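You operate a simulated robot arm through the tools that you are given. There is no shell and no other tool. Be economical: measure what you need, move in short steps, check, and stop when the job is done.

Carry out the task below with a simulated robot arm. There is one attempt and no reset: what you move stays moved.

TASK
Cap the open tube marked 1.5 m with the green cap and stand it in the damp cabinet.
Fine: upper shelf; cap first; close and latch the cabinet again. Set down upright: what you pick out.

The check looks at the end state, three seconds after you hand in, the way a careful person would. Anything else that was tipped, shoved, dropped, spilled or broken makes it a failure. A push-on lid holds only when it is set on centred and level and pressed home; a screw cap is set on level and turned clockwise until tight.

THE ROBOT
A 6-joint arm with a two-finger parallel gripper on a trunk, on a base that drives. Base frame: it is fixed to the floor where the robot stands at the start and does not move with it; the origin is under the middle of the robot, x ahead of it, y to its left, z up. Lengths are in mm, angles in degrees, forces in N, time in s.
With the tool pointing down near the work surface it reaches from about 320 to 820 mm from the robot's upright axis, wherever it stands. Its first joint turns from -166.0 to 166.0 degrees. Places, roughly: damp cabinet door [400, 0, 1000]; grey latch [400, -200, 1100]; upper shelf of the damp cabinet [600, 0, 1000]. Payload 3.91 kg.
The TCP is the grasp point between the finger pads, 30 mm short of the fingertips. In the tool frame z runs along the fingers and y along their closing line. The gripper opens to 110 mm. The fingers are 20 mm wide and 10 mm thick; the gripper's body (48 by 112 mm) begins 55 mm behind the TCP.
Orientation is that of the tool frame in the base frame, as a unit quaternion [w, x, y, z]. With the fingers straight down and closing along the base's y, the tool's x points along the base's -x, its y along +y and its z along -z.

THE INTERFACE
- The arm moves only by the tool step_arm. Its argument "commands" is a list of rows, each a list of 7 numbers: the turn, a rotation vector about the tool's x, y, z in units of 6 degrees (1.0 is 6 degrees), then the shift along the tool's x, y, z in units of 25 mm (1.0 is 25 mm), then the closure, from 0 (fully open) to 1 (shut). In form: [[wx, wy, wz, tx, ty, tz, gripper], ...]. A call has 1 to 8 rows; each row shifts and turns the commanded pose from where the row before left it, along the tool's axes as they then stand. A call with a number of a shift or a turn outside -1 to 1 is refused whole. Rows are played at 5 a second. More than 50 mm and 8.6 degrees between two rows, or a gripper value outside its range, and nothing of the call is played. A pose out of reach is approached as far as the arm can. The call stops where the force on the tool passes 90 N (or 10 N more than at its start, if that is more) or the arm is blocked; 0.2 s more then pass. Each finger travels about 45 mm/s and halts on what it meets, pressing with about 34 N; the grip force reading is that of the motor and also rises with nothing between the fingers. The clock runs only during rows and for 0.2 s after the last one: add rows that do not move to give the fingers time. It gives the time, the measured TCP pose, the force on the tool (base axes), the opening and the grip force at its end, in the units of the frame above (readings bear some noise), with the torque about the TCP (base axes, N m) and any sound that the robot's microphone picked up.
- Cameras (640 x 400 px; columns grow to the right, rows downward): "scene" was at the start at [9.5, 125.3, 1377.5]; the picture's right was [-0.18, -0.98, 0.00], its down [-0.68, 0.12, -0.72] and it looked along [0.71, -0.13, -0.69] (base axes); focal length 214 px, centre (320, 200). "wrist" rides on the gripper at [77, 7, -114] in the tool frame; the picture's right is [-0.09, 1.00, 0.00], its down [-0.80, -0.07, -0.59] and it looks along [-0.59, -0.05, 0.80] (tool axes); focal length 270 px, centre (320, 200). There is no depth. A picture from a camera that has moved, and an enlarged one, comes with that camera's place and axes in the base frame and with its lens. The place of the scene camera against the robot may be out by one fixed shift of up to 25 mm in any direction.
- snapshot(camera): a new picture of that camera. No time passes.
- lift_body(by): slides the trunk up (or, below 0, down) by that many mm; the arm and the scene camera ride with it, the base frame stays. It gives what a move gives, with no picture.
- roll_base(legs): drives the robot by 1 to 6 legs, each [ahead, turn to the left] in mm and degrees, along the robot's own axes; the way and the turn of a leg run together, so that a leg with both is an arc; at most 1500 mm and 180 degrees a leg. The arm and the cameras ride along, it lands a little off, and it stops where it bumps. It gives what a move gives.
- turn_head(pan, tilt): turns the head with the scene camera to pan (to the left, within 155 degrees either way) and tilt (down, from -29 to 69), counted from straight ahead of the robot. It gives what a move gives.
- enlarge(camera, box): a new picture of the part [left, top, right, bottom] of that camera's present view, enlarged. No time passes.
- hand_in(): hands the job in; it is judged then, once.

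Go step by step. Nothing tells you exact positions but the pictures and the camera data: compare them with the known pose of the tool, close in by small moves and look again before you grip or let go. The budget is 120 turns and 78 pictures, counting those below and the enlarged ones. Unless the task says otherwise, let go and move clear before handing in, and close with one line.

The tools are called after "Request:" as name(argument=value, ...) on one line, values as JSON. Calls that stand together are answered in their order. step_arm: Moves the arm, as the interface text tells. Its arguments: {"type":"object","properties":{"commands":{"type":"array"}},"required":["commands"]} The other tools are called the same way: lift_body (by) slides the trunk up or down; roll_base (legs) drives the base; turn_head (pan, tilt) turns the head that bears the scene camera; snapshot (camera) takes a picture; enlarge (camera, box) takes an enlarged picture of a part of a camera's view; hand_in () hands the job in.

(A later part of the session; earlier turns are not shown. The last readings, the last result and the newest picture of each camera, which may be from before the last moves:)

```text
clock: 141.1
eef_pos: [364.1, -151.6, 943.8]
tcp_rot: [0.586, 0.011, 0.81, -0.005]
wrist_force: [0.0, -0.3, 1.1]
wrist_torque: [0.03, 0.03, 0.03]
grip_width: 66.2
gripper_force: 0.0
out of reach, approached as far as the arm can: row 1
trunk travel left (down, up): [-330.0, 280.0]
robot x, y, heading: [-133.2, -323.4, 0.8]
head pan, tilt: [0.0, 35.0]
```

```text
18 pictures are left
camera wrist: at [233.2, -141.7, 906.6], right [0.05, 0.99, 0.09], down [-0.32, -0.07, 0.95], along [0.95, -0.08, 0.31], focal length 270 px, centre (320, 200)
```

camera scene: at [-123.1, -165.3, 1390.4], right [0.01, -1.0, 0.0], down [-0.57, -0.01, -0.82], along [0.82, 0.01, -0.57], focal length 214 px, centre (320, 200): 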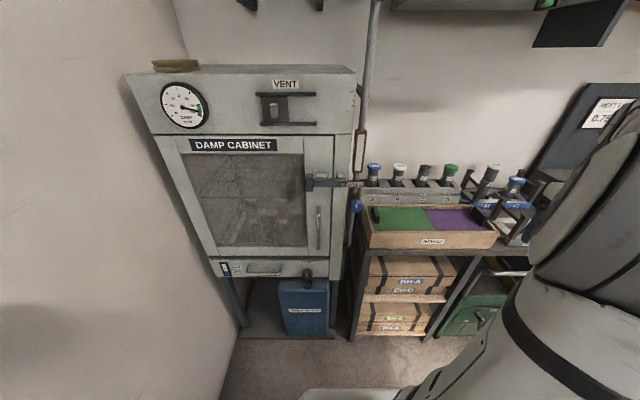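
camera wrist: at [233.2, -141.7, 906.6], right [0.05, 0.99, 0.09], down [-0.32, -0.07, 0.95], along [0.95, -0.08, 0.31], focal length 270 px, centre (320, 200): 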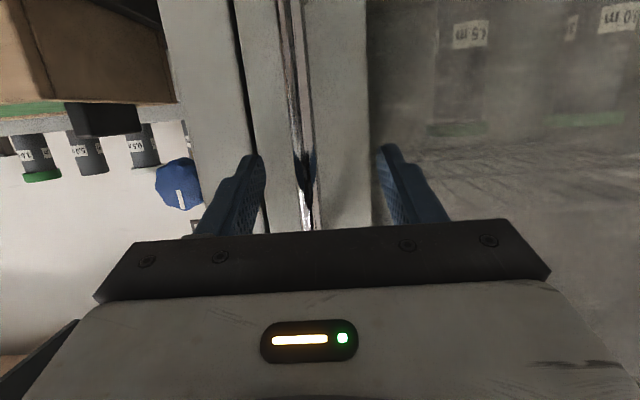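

The handle lies between the fingers; I close on it.

Request:
step_arm(commands=[[0, 0, 0, 0, -0.2, 0, 0.6], [0, 0, 0, 0, -0.1, 0, 0.8], [0, 0, 0, 0, 0, 0, 1], [0, 0, 0, 0, 0, 0, 1], [0, 0, 0, 0, 0, 0, 1]])

```text
clock: 142.3
eef_pos: [365.0, -159.6, 943.6]
tcp_rot: [0.587, 0.012, 0.81, -0.007]
wrist_force: [-0.1, -0.2, 0.9]
wrist_torque: [-0.19, -0.03, 0.01]
grip_width: 13.4
gripper_force: 45.2
trunk travel left (down, up): [-330.0, 280.0]
robot x, y, heading: [-137.4, -319.3, 0.8]
head pan, tilt: [0.0, 35.0]
```

I grip the handle (13 mm) and the arm is near its inner reach, so I pull the door by backing the base along the door's arc.

Request:
roll_base(legs=[[-58, 1.4]])

Request:
step_arm(commands=[[0, 0, 0, 0, 0, 0, 1]])

```text
clock: 143.2
eef_pos: [301.9, -150.9, 943.0]
tcp_rot: [0.586, 0.003, 0.81, 0.0]
wrist_force: [-4.1, -15.4, -0.7]
wrist_torque: [-0.28, -0.35, -0.13]
grip_width: 13.5
gripper_force: 44.8
trunk travel left (down, up): [-330.0, 280.0]
robot x, y, heading: [-192.7, -327.7, 1.9]
head pan, tilt: [0.0, 35.0]
```

```text
clock: 143.6
eef_pos: [300.9, -150.1, 942.8]
tcp_rot: [0.587, 0.002, 0.81, 0.001]
wrist_force: [-3.0, -9.5, 2.0]
wrist_torque: [-0.26, -0.23, -0.11]
grip_width: 14.0
gripper_force: 45.0
trunk travel left (down, up): [-330.0, 280.0]
robot x, y, heading: [-191.2, -323.0, 2.2]
head pan, tilt: [0.0, 35.0]
```

The door follows. I continue pulling.

Request:
roll_base(legs=[[-60, 1.8]])

Request:
roll_base(legs=[[-50, 2.8]])

Request:
snapshot(camera="scene")

```text
clock: 144.6
eef_pos: [237.6, -130.6, 942.4]
tcp_rot: [0.587, -0.014, 0.81, 0.01]
wrist_force: [14.4, 38.8, 8.0]
wrist_torque: [0.49, -0.01, 0.81]
grip_width: 13.8
gripper_force: 45.1
trunk travel left (down, up): [-330.0, 280.0]
robot x, y, heading: [-258.2, -324.3, 3.8]
head pan, tilt: [0.0, 35.0]
```

```text
clock: 145.5
eef_pos: [180.7, -107.2, 944.7]
tcp_rot: [0.587, -0.037, 0.808, 0.026]
wrist_force: [32.3, 57.3, -3.6]
wrist_torque: [0.69, 0.2, 0.92]
grip_width: 13.5
gripper_force: 44.9
trunk travel left (down, up): [-330.0, 280.0]
robot x, y, heading: [-304.8, -329.3, 6.4]
head pan, tilt: [0.0, 35.0]
```

```text
17 pictures are left
camera scene: at [-300.1, -167.7, 1369.6], right [0.11, -0.99, 0.01], down [-0.57, -0.07, -0.82], along [0.81, 0.09, -0.58], focal length 214 px, centre (320, 200)
```

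scene: 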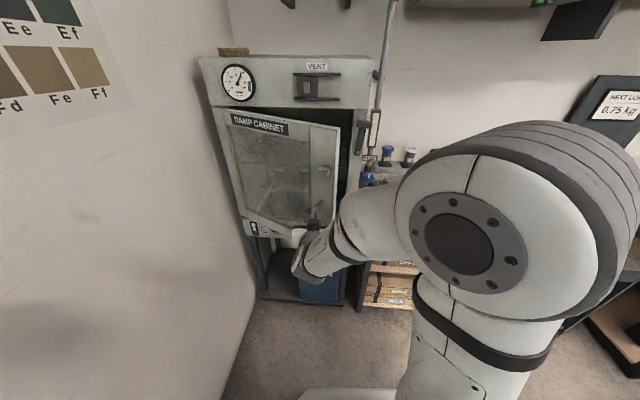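

The door is about 30° open. I release the handle, back off, and will sweep the door edge further open from its right side.

Request:
step_arm(commands=[[0, 0, 0, 0, 0.5, 0, 1], [0, 0, 0, 0, 0, 0, 0.6], [0, 0, 0, 0, 0, 0, 0.5], [0, 0, 0, 0, 0, 0, 0.5], [0, 0, 0, 0.3, 0, -0.95, 0.5], [0, 0, 0, 0.3, 0, -0.95, 0.5], [0, 0, 0, 0.2, 0, -0.6, 0.5]])

Request:
step_arm(commands=[[0, 0, 0, 0, -1, 0, 1], [0, 0, 0, 0, -1, 0, 1], [0, 0, 0, 0, -1, 0, 1], [0, 0, 0, 0, -1, 0, 1], [0, 0, 0, 0, -1, 0, 1], [0, 0, 0, 0, -1, 0, 1]])

Request:
snapshot(camera="wrist")

```text
clock: 147.1
eef_pos: [120.3, -92.7, 951.6]
tcp_rot: [0.588, -0.036, 0.807, 0.029]
wrist_force: [0.6, 0.9, -0.7]
wrist_torque: [0.02, 0.0, 0.0]
grip_width: 55.1
gripper_force: 0.2
out of reach, approached as far as the arm can: row 6, 7
trunk travel left (down, up): [-330.0, 280.0]
robot x, y, heading: [-302.9, -329.8, 6.3]
head pan, tilt: [0.0, 35.0]
```

```text
clock: 148.5
eef_pos: [186.1, -203.7, 985.2]
tcp_rot: [0.588, -0.036, 0.808, 0.028]
wrist_force: [-0.5, 0.2, 0.3]
wrist_torque: [0.0, -0.02, 0.0]
grip_width: 0.0
gripper_force: 33.5
out of reach, approached as far as the arm can: row 1, 2, 3, 4, 5, 6
trunk travel left (down, up): [-330.0, 280.0]
robot x, y, heading: [-301.5, -331.3, 6.2]
head pan, tilt: [0.0, 35.0]
```

```text
16 pictures are left
camera wrist: at [53.6, -209.0, 946.1], right [-0.06, 0.99, 0.09], down [-0.31, -0.1, 0.94], along [0.95, 0.03, 0.32], focal length 270 px, centre (320, 200)
```

wrist: 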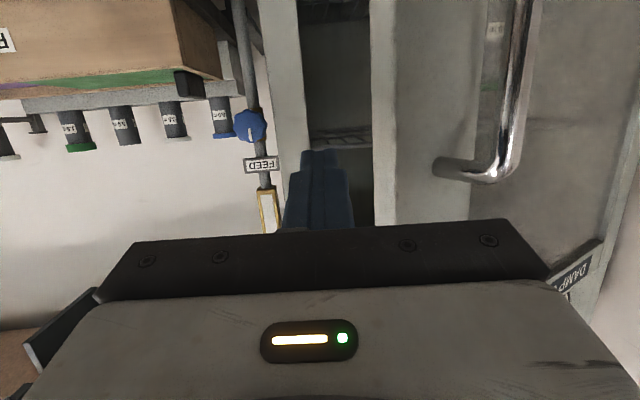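

I am right of the door's edge with a view inside. I advance a little past the edge, then sweep left to push the door wide.

Request:
step_arm(commands=[[0, 0, 0, -0.3, 0, 0.95, 1], [0, 0, 0, -0.15, 0, 0.4, 1], [0, 0, 0, 0, 1, 0, 1], [0, 0, 0, 0, 1, 0, 1], [0, 0, 0, 0, 1, 0, 1], [0, 0, 0, 0, 1, 0, 1]])

Request:
step_arm(commands=[[0, 0, 0, 0, 1, 0, 1], [0, 0, 0, 0, 1, 0, 1], [0, 0, 0, 0, 1, 0, 1], [0, 0, 0, 0, 1, 0, 1], [0, 0, 0, 0, 1, 0, 1], [0, 0, 0, 0, 1, 0, 1]])

```text
clock: 149.6
eef_pos: [211.0, -172.3, 984.5]
tcp_rot: [0.589, -0.02, 0.808, 0.021]
wrist_force: [-20.7, -48.4, 15.5]
wrist_torque: [-0.56, 0.09, -0.55]
grip_width: 0.1
gripper_force: 34.5
trunk travel left (down, up): [-330.0, 280.0]
robot x, y, heading: [-302.7, -332.8, 6.3]
head pan, tilt: [0.0, 35.0]
stopped in row 5: the force on the tool passed its limit (the readings are from after the stop); the commanded pose is now the measured one
```

```text
clock: 149.9
eef_pos: [213.0, -171.3, 985.6]
tcp_rot: [0.59, -0.012, 0.807, 0.017]
wrist_force: [-17.1, -39.1, 16.6]
wrist_torque: [-0.41, -0.06, -0.52]
grip_width: 0.0
gripper_force: 34.2
trunk travel left (down, up): [-330.0, 280.0]
robot x, y, heading: [-306.6, -331.2, 6.3]
head pan, tilt: [0.0, 35.0]
stopped in row 1: the force on the tool passed its limit (the readings are from after the stop); the commanded pose is now the measured one
```

Pushing on the edge's end face only bears on the hinge. I back off, yaw the tool about 42° left so the fingers reach behind the door, and push from the inside.

Request:
step_arm(commands=[[0, 0, 0, 0, -1, 0, 1], [-0.95, 0, -0.31, 0, -0.3, 0, 1], [-0.95, 0, -0.31, 0, 0, 0, 1], [-0.95, 0, -0.31, 0, 0, 0, 1], [-0.95, 0, -0.31, 0, 0, 0, 1], [-0.95, 0, -0.31, 0, 0, 0, 1], [-0.95, 0, -0.31, 0, 0, 0, 1], [-0.95, 0, -0.31, 0, 0, 0, 1]])

Request:
step_arm(commands=[[0, 0, 0, -0.2, -0.5, 0.6, 1], [0, 0, 0, -0.2, -0.3, 0.7, 1], [0, 0, 0, 0, 0, 0, 1]])

Request:
snapshot(camera="wrist")

```text
clock: 150.9
eef_pos: [199.2, -164.8, 973.6]
tcp_rot: [0.582, -0.096, 0.804, 0.074]
wrist_force: [0.1, 0.1, 0.1]
wrist_torque: [0.02, -0.02, 0.0]
grip_width: 0.1
gripper_force: 34.3
out of reach, approached as far as the arm can: row 3, 4, 5
trunk travel left (down, up): [-330.0, 280.0]
robot x, y, heading: [-306.2, -334.3, 6.3]
head pan, tilt: [0.0, 35.0]
stopped in row 5: the force on the tool passed its limit (the readings are from after the stop); the commanded pose is now the measured one
```

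```text
clock: 151.6
eef_pos: [222.1, -173.7, 973.6]
tcp_rot: [0.579, -0.081, 0.808, 0.069]
wrist_force: [-21.6, -49.9, 13.9]
wrist_torque: [0.71, -0.25, 0.22]
grip_width: 0.1
gripper_force: 34.1
out of reach, approached as far as the arm can: row 1, 2
trunk travel left (down, up): [-330.0, 280.0]
robot x, y, heading: [-307.3, -332.2, 6.1]
head pan, tilt: [0.0, 35.0]
stopped in row 3: the force on the tool passed its limit (the readings are from after the stop); the commanded pose is now the measured one
```

```text
15 pictures are left
camera wrist: at [92.3, -194.6, 937.3], right [-0.18, 0.98, 0.1], down [-0.28, -0.15, 0.95], along [0.94, 0.14, 0.31], focal length 270 px, centre (320, 200)
```

wrist: 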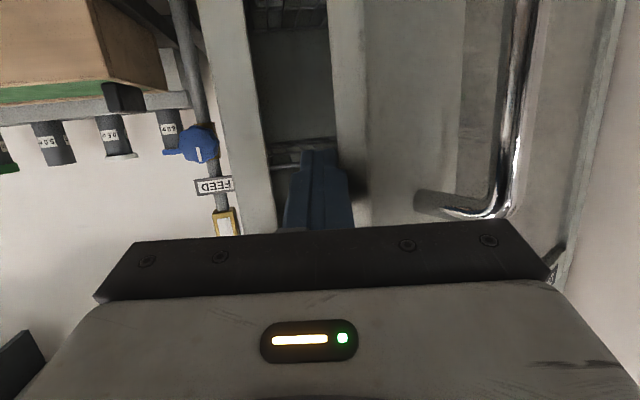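

The arm is at its inner limit here, so I reposition the base further right and angled at the door.

Request:
step_arm(commands=[[0, 0, 0, 0, -0.8, 0, 1], [0, 0, 0, 0, 0, 0, 1]])

Request:
roll_base(legs=[[0, -90], [230, 0], [0, 112]])

Request:
snapshot(camera="scene")

```text
clock: 152.2
eef_pos: [225.7, -174.1, 973.5]
tcp_rot: [0.579, -0.083, 0.808, 0.066]
wrist_force: [-16.0, -37.3, 13.4]
wrist_torque: [0.53, -0.21, 0.19]
grip_width: 0.1
gripper_force: 34.2
out of reach, approached as far as the arm can: row 1
trunk travel left (down, up): [-330.0, 280.0]
robot x, y, heading: [-306.7, -328.9, 6.0]
head pan, tilt: [0.0, 35.0]
```

```text
clock: 162.4
eef_pos: [154.7, -221.2, 970.8]
tcp_rot: [0.555, -0.233, 0.78, 0.17]
wrist_force: [0.9, 0.1, -0.2]
wrist_torque: [-0.01, 0.01, -0.01]
grip_width: 0.0
gripper_force: 34.4
trunk travel left (down, up): [-330.0, 280.0]
robot x, y, heading: [-280.6, -569.8, 27.1]
head pan, tilt: [0.0, 35.0]
```

```text
14 pictures are left
camera scene: at [-333.4, -425.5, 1370.4], right [0.46, -0.89, 0.0], down [-0.51, -0.26, -0.82], along [0.73, 0.37, -0.57], focal length 214 px, centre (320, 200)
```

scene: 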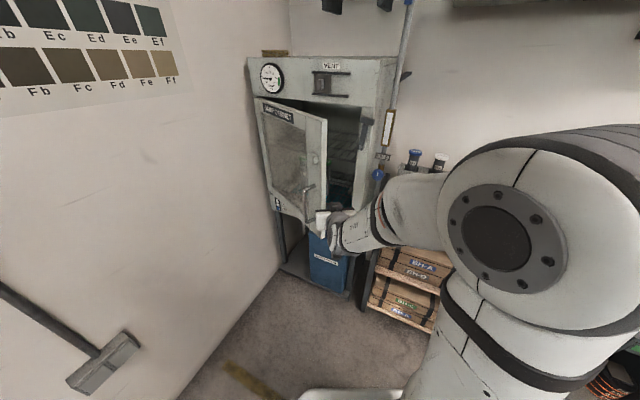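

Door about 35–40° open, tool now pointing diagonally into the opening. I shift right, advance past the edge, then push left.

Request:
step_arm(commands=[[0, 0, 0, 0, -1, 0, 1], [0, 0, 0, 0, -0.2, 0, 1], [0, 0, 0, -0.32, 0, 0.94, 1], [0, 0, 0, -0.32, 0, 0.94, 1], [0, 0, 0, -0.32, 0, 0.94, 1], [0, 0, 0, -0.25, 0, 0.7, 1], [0, 0, 0, 0, 0, 0, 1]])

Request:
step_arm(commands=[[0, 0, 0, 0, 1, 0, 1], [0, 0, 0, 0, 1, 0, 1], [0, 0, 0, 0, 1, 0, 1], [0, 0, 0, 0, 1, 0, 1]])

Request:
step_arm(commands=[[0, 0, 0, 0, 1, 0, 1], [0, 0, 0, 0, 1, 0, 1], [0, 0, 0, 0, 1, 0, 1], [0, 0, 0, 0, 1, 0, 1], [0, 0, 0, 0, 1, 0, 1], [0, 0, 0, 0, 1, 0, 1], [0, 0, 0, 0, 0, 0, 1]])

```text
clock: 164.0
eef_pos: [234.7, -176.2, 973.3]
tcp_rot: [0.556, -0.229, 0.782, 0.166]
wrist_force: [-5.1, -13.8, 0.9]
wrist_torque: [0.14, -0.09, 0.12]
grip_width: 0.0
gripper_force: 34.0
out of reach, approached as far as the arm can: row 1, 2, 4
trunk travel left (down, up): [-330.0, 280.0]
robot x, y, heading: [-280.2, -572.1, 27.2]
head pan, tilt: [0.0, 35.0]
```

```text
clock: 164.5
eef_pos: [219.1, -167.8, 973.8]
tcp_rot: [0.554, -0.225, 0.784, 0.168]
wrist_force: [-25.1, -52.3, 17.5]
wrist_torque: [0.78, -0.24, 0.54]
grip_width: 0.0
gripper_force: 34.2
trunk travel left (down, up): [-330.0, 280.0]
robot x, y, heading: [-281.3, -570.6, 27.1]
head pan, tilt: [0.0, 35.0]
stopped in row 2: the force on the tool passed its limit (the readings are from after the stop); the commanded pose is now the measured one
```

```text
clock: 164.8
eef_pos: [215.0, -166.3, 971.9]
tcp_rot: [0.554, -0.22, 0.786, 0.166]
wrist_force: [-26.2, -56.4, 22.5]
wrist_torque: [0.9, -0.18, 0.55]
grip_width: 0.0
gripper_force: 34.0
trunk travel left (down, up): [-330.0, 280.0]
robot x, y, heading: [-278.5, -570.7, 27.1]
head pan, tilt: [0.0, 35.0]
stopped in row 1: the force on the tool passed its limit (the readings are from after the stop); the commanded pose is now the measured one
```

The finger keeps bearing on the door's end face. Better to come from the right with the tool pointing down and sweep behind the door, so I back off, retract, and drive to the right-hand stand.

Request:
step_arm(commands=[[0, 0, 0, 0, -0.6, 0, 1], [0, 0, 0, 0.2, -0.4, -0.9, 1], [0, 0, 0, 0.2, 0, -0.9, 1], [0, 0, 0, 0, 0, -0.9, 1], [0, 0, 0, -0.8, 0, -0.5, 1], [0, 0, 0, -1, 0, 0, 1], [0, 0, 0, -1, 0, 0, 1], [0, 0, 0, 0, 0, 0, 1]])

Request:
roll_base(legs=[[0, -27], [255, -3], [0, 3]])

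Request:
step_arm(commands=[[0, 1, 0, 0, 0, 0, 1], [0, 1, 0, 0, 0, 0, 1], [0, 1, 0, 0, 0, 0, 1], [0, 1, 0, 0, 0, 0, 1], [0, 1, 0, 0, 0, 0, 1], [0, 1, 0, 0, 0, 0, 1], [0, 1, 0, 0, 0, 0, 1], [0, 1, 0, 0, 0, 0, 1]])

Request:
step_arm(commands=[[0, 1, 0, 0, 0, 0, 1], [0, 1, 0, 0, 0, 0, 1], [0, 1, 0, 0, 0, 0, 1], [0, 1, 0, 0, 0, 0, 1], [0, 0, 0, 0, 0, 0, 1]])

```text
clock: 166.6
eef_pos: [184.2, -209.7, 1050.3]
tcp_rot: [0.551, -0.224, 0.787, 0.163]
wrist_force: [-0.4, 0.7, -0.4]
wrist_torque: [-0.02, 0.0, 0.01]
grip_width: 0.0
gripper_force: 34.4
trunk travel left (down, up): [-330.0, 280.0]
robot x, y, heading: [-282.5, -573.8, 27.2]
head pan, tilt: [0.0, 35.0]
```

```text
clock: 170.2
eef_pos: [552.7, -465.0, 1050.4]
tcp_rot: [0.575, -0.036, 0.817, 0.033]
wrist_force: [-1.0, 0.2, -0.3]
wrist_torque: [0.03, -0.02, 0.0]
grip_width: 0.0
gripper_force: 33.4
trunk travel left (down, up): [-330.0, 280.0]
robot x, y, heading: [-26.9, -580.9, -0.4]
head pan, tilt: [0.0, 35.0]
```

```text
clock: 172.0
eef_pos: [555.5, -470.3, 1050.6]
tcp_rot: [0.236, -0.033, 0.971, 0.005]
wrist_force: [-0.6, -0.4, 0.6]
wrist_torque: [0.01, 0.01, -0.01]
grip_width: 0.1
gripper_force: 33.8
out of reach, approached as far as the arm can: row 3
trunk travel left (down, up): [-330.0, 280.0]
robot x, y, heading: [-23.6, -572.7, -0.3]
head pan, tilt: [0.0, 35.0]
```

```text
clock: 173.2
eef_pos: [554.0, -470.3, 1051.2]
tcp_rot: [0.03, -0.033, 0.999, -0.003]
wrist_force: [0.0, -0.2, -0.3]
wrist_torque: [0.04, 0.02, 0.03]
grip_width: 0.1
gripper_force: 33.8
trunk travel left (down, up): [-330.0, 280.0]
robot x, y, heading: [-22.1, -573.7, -0.2]
head pan, tilt: [0.0, 35.0]
```

Tool is vertical again. I retract to x≈325 and sweep left behind the door edge.

Request:
step_arm(commands=[[0, 0, 0, 1, 0, 0, 1], [0, 0, 0, 1, 0, 0, 1], [0, 0, 0, 1, 0, 0, 1], [0, 0, 0, 1, 0, 0, 1], [0, 0, 0, 1, 0, 0, 1], [0, 0, 0, 1, 0, 0, 1], [0, 0, 0, 1, 0, 0, 1], [0, 0, 0, 1, 0, 0, 1]])

Request:
step_arm(commands=[[0, 0, 0, 1, 0, 0, 1], [0, 0, 0, 0, 1, 0, 1], [0, 0, 0, 0, 1, 0, 1], [0, 0, 0, 0, 1, 0, 1], [0, 0, 0, 0, 1, 0, 1], [0, 0, 0, 0, 1, 0, 1], [0, 0, 0, 0, 1, 0, 1], [0, 0, 0, 0, 1, 0, 1]])

Request:
snapshot(camera="wrist")

```text
clock: 175.0
eef_pos: [355.7, -485.1, 1039.0]
tcp_rot: [0.031, -0.034, 0.999, -0.002]
wrist_force: [-0.1, -0.2, -1.3]
wrist_torque: [-0.01, 0.0, 0.0]
grip_width: 0.1
gripper_force: 33.9
trunk travel left (down, up): [-330.0, 280.0]
robot x, y, heading: [-24.6, -577.1, -0.2]
head pan, tilt: [0.0, 35.0]
```

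```text
clock: 176.8
eef_pos: [318.8, -309.5, 1035.3]
tcp_rot: [0.031, -0.032, 0.999, -0.003]
wrist_force: [0.1, -0.9, 0.5]
wrist_torque: [0.02, 0.01, 0.01]
grip_width: 0.0
gripper_force: 34.1
trunk travel left (down, up): [-330.0, 280.0]
robot x, y, heading: [-24.1, -575.3, -0.0]
head pan, tilt: [0.0, 35.0]
```

```text
13 pictures are left
camera wrist: at [236.1, -307.9, 1146.2], right [0.02, 1.0, 0.0], down [0.77, -0.02, 0.64], along [0.64, -0.02, -0.77], focal length 270 px, centre (320, 200)
```

wrist: 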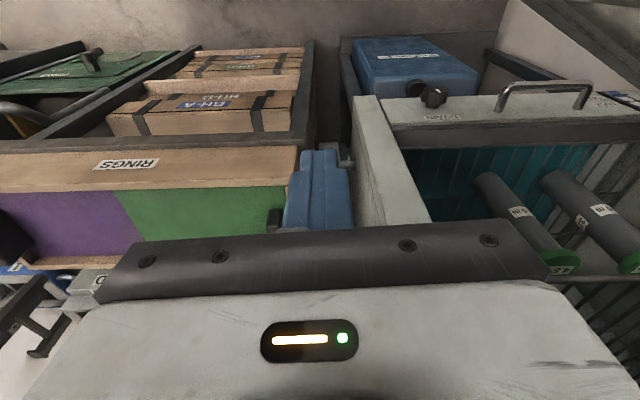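

The opening is clear and the view shows the cabinet interior. I sweep further left.

Request:
step_arm(commands=[[0, 0, 0, 0, 1, 0, 1], [0, 0, 0, 0, 1, 0, 1], [0, 0, 0, 0, 1, 0, 1], [0, 0, 0, 0, 1, 0, 1], [0, 0, 0, 0, 1, 0, 1], [0, 0, 0, 0, 1, 0, 1], [0, 0, 0, 0, 1, 0, 1], [0, 0, 0, 0, 1, 0, 1]])

Request:
step_arm(commands=[[0, 0, 0, 0, 1, 0, 1], [0, 0, 0, 0, 1, 0, 1], [0, 0, 0, 0.3, 1, 0, 1], [0, 0, 0, 0.5, 1, 0, 1], [0, 0, 0, 0.5, 1, 0, 1], [0, 0, 0, 0.5, 1, 0, 1], [0, 0, 0, 0.5, 1, 0, 1]])

```text
clock: 178.3
eef_pos: [301.6, -170.2, 1035.6]
tcp_rot: [0.029, -0.046, 0.998, -0.014]
wrist_force: [-30.8, -63.9, 0.4]
wrist_torque: [7.1, -3.41, 6.12]
grip_width: 0.0
gripper_force: 34.2
trunk travel left (down, up): [-330.0, 280.0]
robot x, y, heading: [-25.1, -572.6, 0.0]
head pan, tilt: [0.0, 35.0]
stopped in row 7: the force on the tool passed its limit (the readings are from after the stop); the commanded pose is now the measured one
```

```text
clock: 178.6
eef_pos: [300.8, -169.0, 1035.6]
tcp_rot: [0.028, -0.052, 0.998, -0.017]
wrist_force: [-28.4, -59.1, 6.5]
wrist_torque: [6.48, -2.5, 5.5]
grip_width: 0.0
gripper_force: 34.0
trunk travel left (down, up): [-330.0, 280.0]
robot x, y, heading: [-26.2, -577.7, -0.3]
head pan, tilt: [0.0, 35.0]
stopped in row 1: the force on the tool passed its limit (the readings are from after the stop); the commanded pose is now the measured one
```

The wrist camera housing is what meets the door's edge. I back off and spin the tool 90° so that the camera is on the right, then sweep again.

Request:
step_arm(commands=[[0, 0, 0, 0, -1, 0, 1], [0, 0, 0, 0, -1, 0, 1], [0, 0, -1, 0, -1, 0, 1], [0, 0, -1, 0, 0, 0, 1], [0, 0, -1, 0, 0, 0, 1], [0, 0, -1, 0, 0, 0, 1], [0, 0, -1, 0, 0, 0, 1], [0, 0, -1, 0, 0, 0, 1]])

Request:
step_arm(commands=[[0, 0, -1, 0, 0, 0, 1], [0, 0, -1, 0, 0, 0, 1], [0, 0, -1, 0, 0, 0, 1], [0, 0, -1, 0, 0, 0, 1], [0, 0, -1, 0, 0, 0, 1], [0, 0, -1, 0, 0, 0, 1], [0, 0, -1, 0, 0, 0, 1], [0, 0, -1, 0, 0, 0, 1]])

```text
clock: 180.4
eef_pos: [312.3, -236.8, 1031.8]
tcp_rot: [0.018, -0.355, 0.934, -0.026]
wrist_force: [0.5, -0.2, 0.1]
wrist_torque: [0.01, -0.01, 0.01]
grip_width: 0.0
gripper_force: 33.7
trunk travel left (down, up): [-330.0, 280.0]
robot x, y, heading: [-27.7, -575.1, -0.2]
head pan, tilt: [0.0, 35.0]
```

```text
clock: 182.2
eef_pos: [312.3, -236.0, 1032.7]
tcp_rot: [0.007, -0.704, 0.709, -0.031]
wrist_force: [0.3, 0.3, 1.0]
wrist_torque: [-0.01, 0.01, -0.01]
grip_width: 0.0
gripper_force: 34.5
trunk travel left (down, up): [-330.0, 280.0]
robot x, y, heading: [-25.4, -578.1, -0.3]
head pan, tilt: [0.0, 35.0]
```

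Request:
step_arm(commands=[[0, 0, 0, -0.6, 0.4, 0, 1], [0, 0, 0, -1, 0, 0, 1], [0, 0, 0, -1, 0, 0, 1], [0, 0, 0, -1, 0, 0, 1], [0, 0, 0, -1, 0, 0, 1], [0, 0, 0, -1, 0.3, 0, 1], [0, 0, 0, -1, 0.3, 0, 1], [0, 0, 0, -1, 0.3, 0, 1]])

Request:
step_arm(commands=[[0, 0, 0, -1, 0.5, 0, 1], [0, 0, 0, -1, 0.5, 0, 1], [0, 0, 0, -1, 0.5, 0, 1], [0, 0, 0, -1, 0.5, 0, 1], [0, 0, 0, -1, 0.5, 0, 1], [0, 0, 0, 0, 0, 0, 1]])

Request:
snapshot(camera="scene")

```text
clock: 184.0
eef_pos: [283.3, -45.7, 1023.6]
tcp_rot: [0.006, -0.703, 0.71, -0.032]
wrist_force: [-0.5, 0.8, 0.1]
wrist_torque: [0.01, -0.01, -0.01]
grip_width: 0.0
gripper_force: 33.9
trunk travel left (down, up): [-330.0, 280.0]
robot x, y, heading: [-28.8, -576.4, 0.0]
head pan, tilt: [0.0, 35.0]
```

```text
clock: 185.4
eef_pos: [220.5, 79.2, 1016.9]
tcp_rot: [0.006, -0.703, 0.71, -0.032]
wrist_force: [-0.4, -0.1, 0.1]
wrist_torque: [-0.04, 0.02, -0.01]
grip_width: 0.0
gripper_force: 33.5
trunk travel left (down, up): [-330.0, 280.0]
robot x, y, heading: [-24.8, -575.6, -0.3]
head pan, tilt: [0.0, 35.0]
```

```text
12 pictures are left
camera scene: at [-8.1, -418.8, 1370.3], right [0.0, -1.0, 0.0], down [-0.57, 0.0, -0.82], along [0.82, 0.0, -0.57], focal length 214 px, centre (320, 200)
```

scene: 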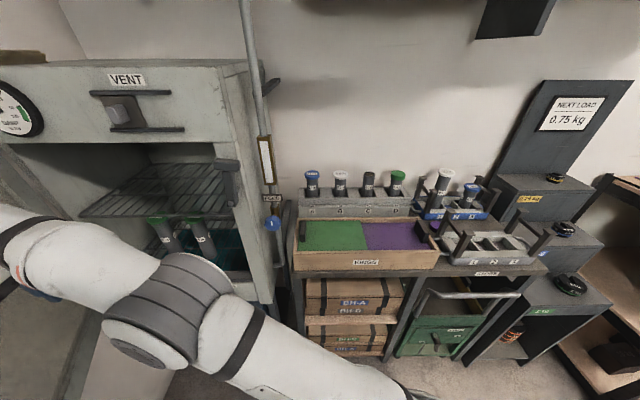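

The door stands wide open and the wire upper shelf is empty and visible. Now I bring the arm back out, spin and pitch the tool again, to fetch the capped tube.

Request:
step_arm(commands=[[0, 0, 0, 1, -0.2, 0, 1], [0, 0, 0, 1, -0.2, 0, 1], [0, 0, 0, 1, -0.3, 0, 1], [0, 0, 0, 1, -0.3, 0, 1], [0, 0, 0, 1, -0.3, 0, 1], [0, 0, 0, 1, -0.3, 0, 1], [0, 0, 0, 1, -0.3, 0, 1], [0, 0, 0, 1, -0.3, 0, 1]])

Request:
step_arm(commands=[[0, 0, 0, 1, -0.3, 0, 1], [0, 0, 0, 1, -0.3, 0, 1], [0, 0, 0, 1, 0, 0, 1], [0, 0, 0, 1, 0, 0, 1], [0, 0, 0, 1, 0, 0, 1], [0, 0, 0, 1, 0, 0, 1], [0, 0, 0, 1, 0, 0, 1], [0, 0, 0, 1, 0, 0, 1]])

Request:
step_arm(commands=[[0, 0, 0, 1, -1, 0, 1], [0, 0, 0, 1, -1, 0, 1], [0, 0, 0, 1, -1, 0, 1], [0, 0, 0, 1, -1, 0, 1], [0, 0, 0, 1, -1, 0, 1], [0, 0, 0, 1, -1, 0, 1], [0, 0, 1, 0, 0, 0, 1], [0, 0, 1, 0, 0, 0, 1]])

Request:
step_arm(commands=[[0, 0, 1, 0, 0, 0, 1], [0, 0, 1, 0, 0, 0, 1], [0, 0, 1, 0, 0, 0, 1], [0, 0, 1, 0, 0, 0, 1], [0, 0, 1, 0, 0, 0, 1], [0, 0, 1, 0, 0, 0, 1], [0, 0, 1, 0, 0, 0, 1], [0, 0, 1, 0, 0, 0, 1]])

Request:
step_arm(commands=[[0, 0, 1, 0, 0, 0, 1], [0, 0, 1, 0, 0, 0, 1], [0, 0, 1, 0, 0, 0, 1], [0, 0, 1, 0, 0, 0, 1]])

```text
clock: 187.2
eef_pos: [274.7, -121.3, 1025.3]
tcp_rot: [0.006, -0.704, 0.709, -0.032]
wrist_force: [-0.2, -0.3, -1.0]
wrist_torque: [0.01, 0.0, -0.02]
grip_width: 0.0
gripper_force: 33.8
trunk travel left (down, up): [-330.0, 280.0]
robot x, y, heading: [-22.9, -576.1, -0.6]
head pan, tilt: [0.0, 35.0]
```

```text
clock: 189.0
eef_pos: [286.9, -321.1, 1033.6]
tcp_rot: [0.006, -0.704, 0.71, -0.032]
wrist_force: [-0.3, -0.3, 0.4]
wrist_torque: [-0.01, 0.01, -0.01]
grip_width: 0.0
gripper_force: 34.6
trunk travel left (down, up): [-330.0, 280.0]
robot x, y, heading: [-22.3, -578.5, -0.1]
head pan, tilt: [0.0, 35.0]
```

```text
clock: 190.8
eef_pos: [436.1, -471.1, 1046.8]
tcp_rot: [0.01, -0.626, 0.779, -0.032]
wrist_force: [-0.3, 0.6, 0.7]
wrist_torque: [0.0, 0.01, 0.02]
grip_width: 0.0
gripper_force: 34.2
trunk travel left (down, up): [-330.0, 280.0]
robot x, y, heading: [-24.1, -574.1, -0.2]
head pan, tilt: [0.0, 35.0]
```

```text
clock: 192.6
eef_pos: [437.1, -472.2, 1047.0]
tcp_rot: [0.021, -0.253, 0.967, -0.025]
wrist_force: [0.9, 0.0, -0.4]
wrist_torque: [0.0, -0.01, 0.0]
grip_width: 0.0
gripper_force: 33.8
trunk travel left (down, up): [-330.0, 280.0]
robot x, y, heading: [-26.0, -576.9, -0.2]
head pan, tilt: [0.0, 35.0]
```

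```text
clock: 193.6
eef_pos: [434.7, -471.1, 1048.0]
tcp_rot: [0.026, -0.047, 0.998, -0.019]
wrist_force: [0.3, -0.8, 0.0]
wrist_torque: [-0.01, -0.02, 0.01]
grip_width: 0.0
gripper_force: 33.7
trunk travel left (down, up): [-330.0, 280.0]
robot x, y, heading: [-22.8, -577.3, -0.3]
head pan, tilt: [0.0, 35.0]
```

Request:
step_arm(commands=[[0, 0, 0.9, 0, 0, 0, 0.8], [-0.38, 0, 0, 0, 0, 0, 0.6], [0, 0, 0, -0.8, -1, 0, 0.3], [0, 0, 0, -0.8, -1, 0, 0.3], [0, 0, 0, -0.8, -1, 0, 0.3], [0, 0, 0, -0.8, -1, 0, 0.3], [0, 0, 0, -0.8, -1, 0, 0.3], [0, 0, 0, -0.8, -1, 0, 0.3]])

Request:
step_arm(commands=[[0, 0, 0, 0, -1, 0, 0.3], [0, 0, 0, 0, -1, 0, 0.3], [0, 0, 0, 0, -1, 0, 0.3], [0, 0, 0, 0, -1, 0, 0.3], [0, -1, 0, 0, -0.5, 0, 0.3], [0, -1, 0, 0, 0, 0, 0.3], [0, -1, 0, 0, 0, 0, 0.3], [0, -1, 0, 0, 0, 0, 0.3]])

Request:
step_arm(commands=[[0, -1, 0, 0, 0, 0, 0.3], [0, -1, 0, 0, 0, 0, 0.3], [0, -1, 0, 0, 0, 0, 0.3], [0, -1, 0, 0, 0, 0, 0.3], [0, -1, 0, 0, 0, 0, 0.3], [0, -1, 0, 0, 0, 0, 0.3], [0, -1, 0, 0, 0, 0, 0.3], [0, 0, 0, 0, 0, 0, 0.3]])

Request:
snapshot(camera="wrist")

```text
clock: 195.4
eef_pos: [556.1, -621.4, 1053.5]
tcp_rot: [0.027, -0.001, 1.0, 0.002]
wrist_force: [-0.4, 0.3, -0.3]
wrist_torque: [-0.01, 0.02, 0.0]
grip_width: 77.2
gripper_force: 0.0
trunk travel left (down, up): [-330.0, 280.0]
robot x, y, heading: [-27.0, -575.8, 0.0]
head pan, tilt: [0.0, 35.0]
```

```text
clock: 197.2
eef_pos: [555.9, -732.2, 1053.6]
tcp_rot: [0.235, -0.002, 0.972, 0.002]
wrist_force: [0.9, 0.7, 0.6]
wrist_torque: [0.02, 0.04, 0.0]
grip_width: 76.9
gripper_force: 0.0
trunk travel left (down, up): [-330.0, 280.0]
robot x, y, heading: [-26.2, -575.9, -0.2]
head pan, tilt: [0.0, 35.0]
```

```text
clock: 199.0
eef_pos: [556.6, -734.5, 1052.6]
tcp_rot: [0.567, 0.0, 0.824, 0.002]
wrist_force: [0.1, -0.2, 0.1]
wrist_torque: [-0.02, 0.01, -0.01]
grip_width: 76.9
gripper_force: 0.2
trunk travel left (down, up): [-330.0, 280.0]
robot x, y, heading: [-23.2, -576.6, -0.3]
head pan, tilt: [0.0, 35.0]
```

```text
11 pictures are left
camera wrist: at [421.8, -728.2, 1022.6], right [0.03, 1.0, 0.09], down [-0.27, -0.07, 0.96], along [0.96, -0.05, 0.27], focal length 270 px, centre (320, 200)
```

wrist: 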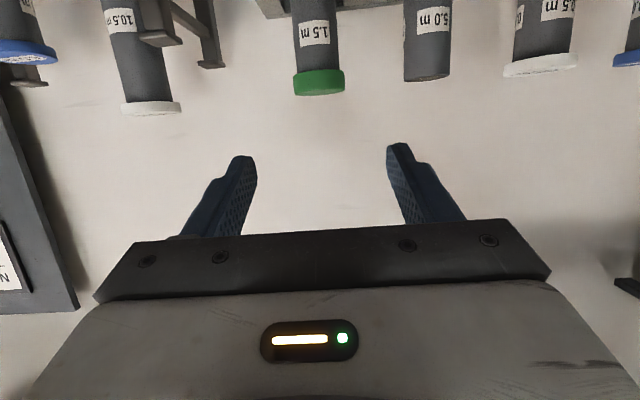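

The capped tube stands level straight ahead. I descend to grip height (z≈948) and advance.

Request:
step_arm(commands=[[0, 0, 0, 0.97, 0, 0.38, 0.3], [0, 0, 0, 0.97, 0, 0.38, 0.3], [0, 0, 0, 0.97, 0, 0.38, 0.3], [0, 0, 0, 0.97, 0, 0.38, 0.3], [0, 0, 0, -0.36, 0, 0.93, 0.3], [0, 0, 0, -0.36, 0, 0.93, 0.3], [0, 0, 0, -0.36, 0, 0.93, 0.3], [0, 0, 0, 0, 0, 0, 0.3]])

Request:
snapshot(camera="wrist")

```text
clock: 200.8
eef_pos: [633.1, -732.8, 948.6]
tcp_rot: [0.567, 0.0, 0.824, 0.001]
wrist_force: [0.0, 0.0, -0.6]
wrist_torque: [0.01, 0.01, -0.01]
grip_width: 76.9
gripper_force: 0.1
trunk travel left (down, up): [-330.0, 280.0]
robot x, y, heading: [-24.6, -577.6, -0.4]
head pan, tilt: [0.0, 35.0]
```

```text
10 pictures are left
camera wrist: at [498.5, -727.1, 918.0], right [0.03, 1.0, 0.09], down [-0.27, -0.07, 0.96], along [0.96, -0.05, 0.26], focal length 270 px, centre (320, 200)
```

wrist: 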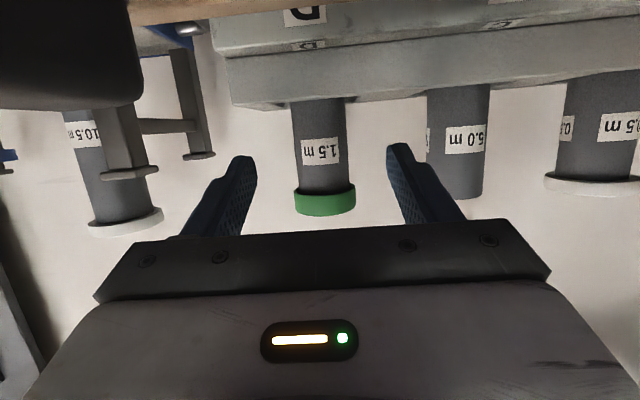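

Tube D is centred between the fingers; the path is clear. I advance to it and close.

Request:
step_arm(commands=[[0, 0, 0, -0.36, 0, 0.93, 0.3], [0, 0, 0, -0.36, 0, 0.93, 0.3], [0, 0, 0, -0.36, 0, 0.93, 0.3], [0, 0, 0, -0.34, 0, 0.88, 0.3], [0, 0, 0, 0, 0, 0, 0.5], [0, 0, 0, 0, 0, 0, 0.7], [0, 0, 0, 0, 0, 0, 1], [0, 0, 0, 0, 0, 0, 1]])

Request:
step_arm(commands=[[0, 0, 0, 0, 0, 0, 1], [0, 0, 0, -0.19, 0, -0.07, 1], [0, 0, 0, -0.37, 0, -0.14, 1], [0, 0, 0, -0.37, 0, -0.14, 1], [0, 0, 0, 0, 0, 0, 1]])

```text
clock: 202.6
eef_pos: [730.0, -734.2, 949.7]
tcp_rot: [0.567, 0.0, 0.824, 0.002]
wrist_force: [0.4, -0.4, -0.3]
wrist_torque: [-0.08, -0.01, -0.02]
grip_width: 44.0
gripper_force: 33.9
trunk travel left (down, up): [-330.0, 280.0]
robot x, y, heading: [-28.2, -576.7, -0.1]
head pan, tilt: [0.0, 35.0]
```

```text
clock: 203.8
eef_pos: [729.4, -733.8, 974.8]
tcp_rot: [0.567, 0.0, 0.824, 0.002]
wrist_force: [-0.1, 0.3, -2.8]
wrist_torque: [-0.02, 0.01, -0.02]
grip_width: 44.2
gripper_force: 33.6
trunk travel left (down, up): [-330.0, 280.0]
robot x, y, heading: [-24.7, -571.7, -0.2]
head pan, tilt: [0.0, 35.0]
```

The tube is gripped (44 mm) and lifts. I raise it clear of the rack and draw back.

Request:
step_arm(commands=[[0, 0, 0, -0.93, 0, -0.36, 1], [0, 0, 0, -0.93, 0, -0.36, 1], [0, 0, 0, -0.93, 0, -0.36, 1], [0, 0, 0, -0.93, 0, -0.36, 1], [0, 0, 0, -0.93, 0, -0.36, 1], [0, 0, 0, -0.93, 0, -0.36, 1], [0, 0, 0, 0, 0, 0, 1]])

Request:
step_arm(commands=[[0, 0, 0, 0.36, 0, -0.93, 1], [0, 0, 0, 0.36, 0, -0.93, 1], [0, 0, 0, 0.36, 0, -0.93, 1], [0, 0, 0, 0.36, 0, -0.93, 1], [0, 0, 0, 0.36, 0, -0.93, 1], [0, 0, 0, 0.36, 0, -0.93, 1], [0, 0, 0, 0.36, 0, -0.93, 1], [0, 0, 0, 0.36, 0, -0.93, 1]])

Request:
turn_head(pan=-20, tilt=35)

Request:
snapshot(camera="scene")

```text
clock: 205.4
eef_pos: [730.2, -733.4, 1124.0]
tcp_rot: [0.567, 0.0, 0.824, 0.002]
wrist_force: [0.0, 0.1, -3.4]
wrist_torque: [0.0, -0.01, -0.02]
grip_width: 44.1
gripper_force: 34.1
trunk travel left (down, up): [-330.0, 280.0]
robot x, y, heading: [-24.6, -575.1, -0.1]
head pan, tilt: [0.0, 35.0]
```

```text
clock: 207.2
eef_pos: [529.9, -734.4, 1122.7]
tcp_rot: [0.567, 0.0, 0.824, 0.002]
wrist_force: [0.0, -0.2, -2.7]
wrist_torque: [-0.01, 0.03, 0.01]
grip_width: 44.4
gripper_force: 34.0
trunk travel left (down, up): [-330.0, 280.0]
robot x, y, heading: [-28.7, -576.1, -0.1]
head pan, tilt: [0.0, 35.0]
```

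```text
clock: 208.0
eef_pos: [530.1, -732.4, 1123.2]
tcp_rot: [0.566, 0.0, 0.824, 0.002]
wrist_force: [-0.2, -0.7, -2.6]
wrist_torque: [-0.04, 0.01, -0.02]
grip_width: 44.4
gripper_force: 34.1
trunk travel left (down, up): [-330.0, 280.0]
robot x, y, heading: [-27.4, -574.2, -0.1]
head pan, tilt: [-20.0, 35.0]
```

```text
9 pictures are left
camera scene: at [-13.2, -449.4, 1370.4], right [-0.34, -0.94, 0.0], down [-0.54, 0.2, -0.82], along [0.77, -0.28, -0.57], focal length 214 px, centre (320, 200)
```

scene: 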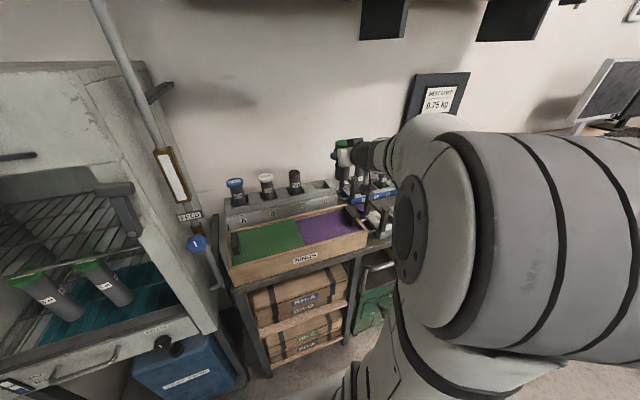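

The tube hangs upright. To clear the cabinet's lintel I want a lower, flatter grip, so I put the tube back in slot D by the same path.

Request:
step_arm(commands=[[0, 0, 0, -0.36, 0, 0.93, 1], [0, 0, 0, -0.36, 0, 0.93, 1], [0, 0, 0, -0.36, 0, 0.93, 1], [0, 0, 0, -0.36, 0, 0.93, 1], [0, 0, 0, -0.36, 0, 0.93, 1], [0, 0, 0, -0.36, 0, 0.93, 1], [0, 0, 0, -0.36, 0, 0.93, 1], [0, 0, 0, -0.36, 0, 0.93, 1]])

Request:
step_arm(commands=[[0, 0, 0, 0.93, 0, 0.36, 1], [0, 0, 0, 0.93, 0, 0.36, 1], [0, 0, 0, 0.93, 0, 0.36, 1], [0, 0, 0, 0.93, 0, 0.36, 1], [0, 0, 0, 0.93, 0, 0.36, 1], [0, 0, 0, 0.93, 0, 0.36, 1], [0, 0, 0, 0.75, 0, 0.28, 1], [0, 0, 0, 0, 0, 0, 1]])

```text
clock: 209.8
eef_pos: [730.2, -733.0, 1123.2]
tcp_rot: [0.566, -0.001, 0.824, 0.003]
wrist_force: [0.0, 0.3, -2.6]
wrist_torque: [-0.02, -0.01, 0.02]
grip_width: 44.1
gripper_force: 34.0
trunk travel left (down, up): [-330.0, 280.0]
robot x, y, heading: [-24.1, -571.7, -0.0]
head pan, tilt: [-20.0, 35.0]
```

```text
clock: 211.6
eef_pos: [730.6, -734.0, 954.3]
tcp_rot: [0.567, 0.0, 0.824, 0.002]
wrist_force: [0.6, 0.3, -3.0]
wrist_torque: [-0.02, 0.02, 0.03]
grip_width: 44.0
gripper_force: 34.1
trunk travel left (down, up): [-330.0, 280.0]
robot x, y, heading: [-24.1, -579.1, -0.3]
head pan, tilt: [-20.0, 35.0]
```

Request:
step_arm(commands=[[0, 0, 0, 0.18, 0, 0.07, 1], [0, 0, 0, 0, 0, 0, 0.5], [0, 0, 0, 0, 0, 0, 0.4], [0, 0, 0, 0, 0, 0, 0.4], [0, -1, 0, 0, 0, 0, 0.4], [0, 0, 0, 0.25, 0, 0.1, 0.4], [0, 0, 0, 0.2, 0, 0.1, 0.4], [0, 0, 0, 0, 0, 0, 0.4]])

Request:
step_arm(commands=[[0, 0, 0, 0, 0, 0, 0.6], [0, 0, 0, 0, 0, 0, 0.8], [0, 0, 0, 0, 0, 0, 1], [0, 0, 0, 0, 0, 0, 1], [0, 0, 0, 0, 0, 0, 1]])

```text
clock: 213.4
eef_pos: [730.2, -733.5, 951.0]
tcp_rot: [0.617, -0.002, 0.787, 0.0]
wrist_force: [0.9, -3.7, 64.3]
wrist_torque: [-0.39, 9.2, 0.52]
grip_width: 66.0
gripper_force: 0.0
trunk travel left (down, up): [-330.0, 280.0]
robot x, y, heading: [-24.8, -572.7, -0.4]
head pan, tilt: [-20.0, 35.0]
```

```text
clock: 214.6
eef_pos: [728.0, -732.6, 949.8]
tcp_rot: [0.616, -0.002, 0.788, 0.001]
wrist_force: [-2.0, -3.7, 63.8]
wrist_torque: [-0.27, 7.83, 0.61]
grip_width: 44.3
gripper_force: 34.2
trunk travel left (down, up): [-330.0, 280.0]
robot x, y, heading: [-26.1, -572.6, -0.1]
head pan, tilt: [-20.0, 35.0]
```

The wrist camera touched the ring box rim below, so no lower; but the flatter grip (14°) is made. I lift the tube out again.

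Request:
step_arm(commands=[[0, 0, 0, -0.5, 0, -0.12, 1], [0, 0, 0, -0.5, 0, -0.12, 1], [0, 0, 0, -0.97, 0, -0.24, 1], [0, 0, 0, -0.97, 0, -0.24, 1], [0, 0, 0, -0.97, 0, -0.24, 1], [0, 0, 0, -0.97, 0, -0.24, 1], [0, 0, 0, -0.97, 0, -0.24, 1], [0, 0, 0, -0.97, 0, -0.24, 1]])

Request:
step_arm(commands=[[0, 0, 0, -0.97, 0, -0.24, 1], [0, 0, 0, 0.24, 0, -0.97, 1], [0, 0, 0, 0.24, 0, -0.97, 1], [0, 0, 0, 0.24, 0, -0.97, 1], [0, 0, 0, 0.24, 0, -0.97, 1], [0, 0, 0, 0.24, 0, -0.97, 1], [0, 0, 0, 0.24, 0, -0.97, 1], [0, 0, 0, 0.24, 0, -0.97, 1]])

Request:
snapshot(camera="scene")

```text
clock: 216.4
eef_pos: [733.6, -733.2, 1114.2]
tcp_rot: [0.609, 0.0, 0.793, 0.002]
wrist_force: [0.6, -0.8, -2.3]
wrist_torque: [-0.01, -0.01, -0.02]
grip_width: 44.1
gripper_force: 34.0
trunk travel left (down, up): [-330.0, 280.0]
robot x, y, heading: [-23.9, -579.7, 0.0]
head pan, tilt: [-20.0, 35.0]
```

```text
clock: 218.2
eef_pos: [560.5, -735.3, 1140.9]
tcp_rot: [0.609, 0.0, 0.793, 0.002]
wrist_force: [-0.4, -0.1, -3.0]
wrist_torque: [-0.02, 0.02, 0.0]
grip_width: 44.4
gripper_force: 33.7
trunk travel left (down, up): [-330.0, 280.0]
robot x, y, heading: [-21.0, -577.5, -0.2]
head pan, tilt: [-20.0, 35.0]
```

```text
8 pictures are left
camera scene: at [-13.2, -449.5, 1370.4], right [-0.35, -0.94, 0.0], down [-0.54, 0.2, -0.82], along [0.77, -0.28, -0.57], focal length 214 px, centre (320, 200)
```

scene: 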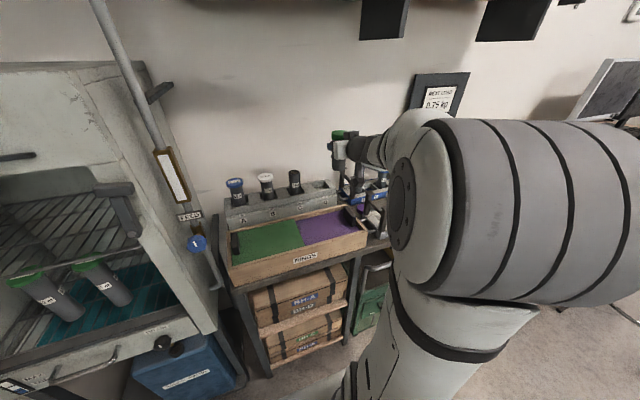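

Tube held upright and the bench is undisturbed. I drive back in front of the open cabinet, the tube carried at the right side.

Request:
roll_base(legs=[[-145, 0], [0, -90], [-310, 0], [0, 90]])

```text
clock: 228.9
eef_pos: [419.9, -428.6, 1140.5]
tcp_rot: [0.609, 0.001, 0.793, 0.001]
wrist_force: [-0.5, 1.3, -3.1]
wrist_torque: [-0.01, 0.01, -0.01]
grip_width: 44.2
gripper_force: 33.7
trunk travel left (down, up): [-330.0, 280.0]
robot x, y, heading: [-167.0, -280.9, -0.6]
head pan, tilt: [-20.0, 35.0]
```

Request:
step_arm(commands=[[0, 0, 0, 0.26, 0, -0.96, 1], [0, 0, 0, 0.26, 0, -0.96, 1], [0, 0, 0, 0.26, 0, -0.96, 1], [0, 0, 0, 0.26, 0, -0.96, 1], [0, 0, 0, 0.06, 1, -0.2, 1], [0, 0, 0, 0, 1, 0, 1], [0, 0, 0, 0, 1, 0, 1], [0, 0, 0, 0, 1, 0, 1]])

Request:
step_arm(commands=[[0, 0, 0, -0.2, 1, -0.05, 1], [0, 0, 0, -0.2, 1, -0.05, 1], [0, 0, 0, 0, 1, 0, 1], [0, 0, 0, 0, 1, 0, 1], [0, 0, 0, 0, 1, 0, 1], [0, 0, 0, 0, 1, 0, 1], [0, 0, 0, 0, 1, 0, 1], [0, 0, 0, 0, 1, 0, 1]])

Request:
step_arm(commands=[[0, 0, 0, 0, 1, 0, 1], [0, 0, 0, 0, 1, 0, 1], [0, 0, 0, -0.25, 0.6, 0.9, 1], [0, 0, 0, -0.25, 0, 0.9, 1], [0, 0, 0, 0, 0, 0, 1]])

Request:
turn_head(pan=0, tilt=35)

Request:
snapshot(camera="scene")

```text
clock: 230.7
eef_pos: [313.4, -328.4, 1140.2]
tcp_rot: [0.608, 0.002, 0.794, 0.001]
wrist_force: [-0.1, -1.3, -2.3]
wrist_torque: [-0.02, -0.02, -0.03]
grip_width: 44.5
gripper_force: 34.1
trunk travel left (down, up): [-330.0, 280.0]
robot x, y, heading: [-168.5, -280.3, -0.7]
head pan, tilt: [-20.0, 35.0]
```

```text
clock: 232.5
eef_pos: [318.2, -286.1, 1138.8]
tcp_rot: [0.608, -0.001, 0.794, 0.003]
wrist_force: [-0.3, 0.3, -2.4]
wrist_torque: [0.02, -0.01, -0.01]
grip_width: 44.2
gripper_force: 33.9
out of reach, approached as far as the arm can: row 2, 3, 4, 5, 6, 7, 8
trunk travel left (down, up): [-330.0, 280.0]
robot x, y, heading: [-166.4, -281.4, -0.8]
head pan, tilt: [-20.0, 35.0]
```

```text
clock: 233.7
eef_pos: [367.7, -291.0, 1132.2]
tcp_rot: [0.609, 0.0, 0.793, 0.002]
wrist_force: [-0.2, 0.1, -3.2]
wrist_torque: [-0.01, 0.05, 0.04]
grip_width: 44.1
gripper_force: 33.9
out of reach, approached as far as the arm can: row 1, 2, 3, 4
trunk travel left (down, up): [-330.0, 280.0]
robot x, y, heading: [-166.7, -279.1, -0.9]
head pan, tilt: [-20.0, 35.0]
```

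```text
clock: 234.5
eef_pos: [365.4, -291.8, 1133.2]
tcp_rot: [0.609, -0.001, 0.793, 0.004]
wrist_force: [-0.2, 0.1, -3.1]
wrist_torque: [0.0, 0.03, -0.01]
grip_width: 44.1
gripper_force: 34.2
trunk travel left (down, up): [-330.0, 280.0]
robot x, y, heading: [-169.3, -284.0, -1.0]
head pan, tilt: [0.0, 35.0]
```

```text
7 pictures are left
camera scene: at [-147.6, -125.2, 1370.4], right [-0.02, -1.0, 0.0], down [-0.57, 0.01, -0.82], along [0.82, -0.01, -0.57], focal length 214 px, centre (320, 200)
```

scene: 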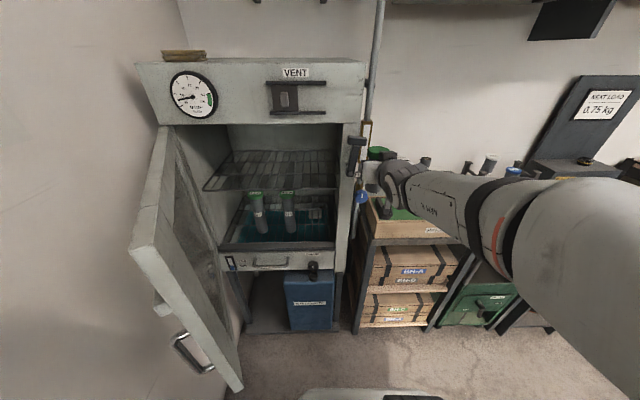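

The arm is at its inner limit here; I back the base by 150 mm for room and continue leftward.

Request:
roll_base(legs=[[-140, 1]])

Request:
step_arm(commands=[[0, 0, 0, -0.26, 0, 0.96, 1], [0, 0, 0, -0.26, 0, 0.96, 1], [0, 0, 0, -0.26, 0.5, 0.96, 1], [0, 0, 0, 0, 1, 0, 1], [0, 0, 0, 0, 1, 0, 1], [0, 0, 0, 0, 1, 0, 1], [0, 0, 0, 0, 1, 0, 1], [0, 0, 0, 0, 1, 0, 1]])

Request:
step_arm(commands=[[0, 0, 0, 0, 1, 0, 1], [0, 0, 0, 0, 1, 0, 1], [0, 0, 0, 0, 1, 0, 1], [0, 0, 0, 0, 0, 0, 1]])

```text
clock: 235.9
eef_pos: [223.4, -282.5, 1132.8]
tcp_rot: [0.609, -0.007, 0.793, 0.008]
wrist_force: [-0.4, 0.6, -3.0]
wrist_torque: [-0.02, 0.02, -0.01]
grip_width: 44.0
gripper_force: 33.6
trunk travel left (down, up): [-330.0, 280.0]
robot x, y, heading: [-309.2, -281.5, -0.1]
head pan, tilt: [0.0, 35.0]
```

```text
clock: 237.7
eef_pos: [297.1, -280.4, 1129.0]
tcp_rot: [0.607, -0.01, 0.794, 0.011]
wrist_force: [0.5, 0.1, -3.3]
wrist_torque: [0.01, 0.02, 0.0]
grip_width: 44.2
gripper_force: 34.1
out of reach, approached as far as the arm can: row 3, 4, 5, 6, 7, 8
trunk travel left (down, up): [-330.0, 280.0]
robot x, y, heading: [-308.8, -278.5, 0.0]
head pan, tilt: [0.0, 35.0]
```

```text
clock: 238.7
eef_pos: [297.7, -280.0, 1128.5]
tcp_rot: [0.608, -0.01, 0.794, 0.011]
wrist_force: [0.6, -0.4, -3.4]
wrist_torque: [0.02, -0.01, -0.04]
grip_width: 44.0
gripper_force: 33.5
out of reach, approached as far as the arm can: row 1, 2, 3
trunk travel left (down, up): [-330.0, 280.0]
robot x, y, heading: [-310.4, -278.1, -0.1]
head pan, tilt: [0.0, 35.0]
```

The arm cannot cross its own centreline in this wrist posture, so I keep the tube on the robot's right and instead turn the base left by 24° toward the opening.

Request:
step_arm(commands=[[0, 0, 0, -0.4, -1, -0.1, 1], [0, 0, 0, -0.4, -1, -0.1, 1], [0, 0, 0, 0, -1, 0, 1], [0, 0, 0, 0, -1, 0, 1], [0, 0, 0, 0, 0, 0, 1]])

Request:
roll_base(legs=[[0, 24]])

Request:
turn_head(pan=-10, tilt=30)

Request:
snapshot(camera="scene")

```text
clock: 239.9
eef_pos: [298.9, -379.9, 1149.4]
tcp_rot: [0.609, -0.007, 0.793, 0.008]
wrist_force: [-0.3, -0.6, -2.1]
wrist_torque: [0.0, 0.0, -0.01]
grip_width: 44.3
gripper_force: 34.3
trunk travel left (down, up): [-330.0, 280.0]
robot x, y, heading: [-306.0, -278.2, 0.1]
head pan, tilt: [0.0, 35.0]
```

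```text
clock: 241.5
eef_pos: [287.3, -123.7, 1149.8]
tcp_rot: [0.594, -0.172, 0.774, 0.134]
wrist_force: [-0.9, -0.3, -2.3]
wrist_torque: [-0.03, 0.0, 0.03]
grip_width: 44.1
gripper_force: 34.0
trunk travel left (down, up): [-330.0, 280.0]
robot x, y, heading: [-308.3, -287.2, 23.4]
head pan, tilt: [0.0, 35.0]
```

```text
clock: 242.2
eef_pos: [287.8, -124.1, 1149.5]
tcp_rot: [0.594, -0.171, 0.774, 0.133]
wrist_force: [0.0, 0.7, -2.2]
wrist_torque: [0.0, 0.03, 0.02]
grip_width: 44.1
gripper_force: 34.0
trunk travel left (down, up): [-330.0, 280.0]
robot x, y, heading: [-309.3, -284.3, 23.4]
head pan, tilt: [-10.0, 30.0]
```

```text
6 pictures are left
camera scene: at [-343.6, -149.8, 1378.2], right [0.23, -0.97, 0.0], down [-0.49, -0.12, -0.87], along [0.84, 0.2, -0.5], focal length 214 px, centre (320, 200)
```

scene: 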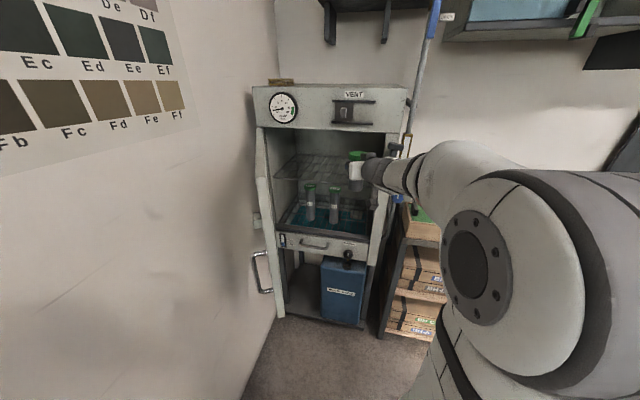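

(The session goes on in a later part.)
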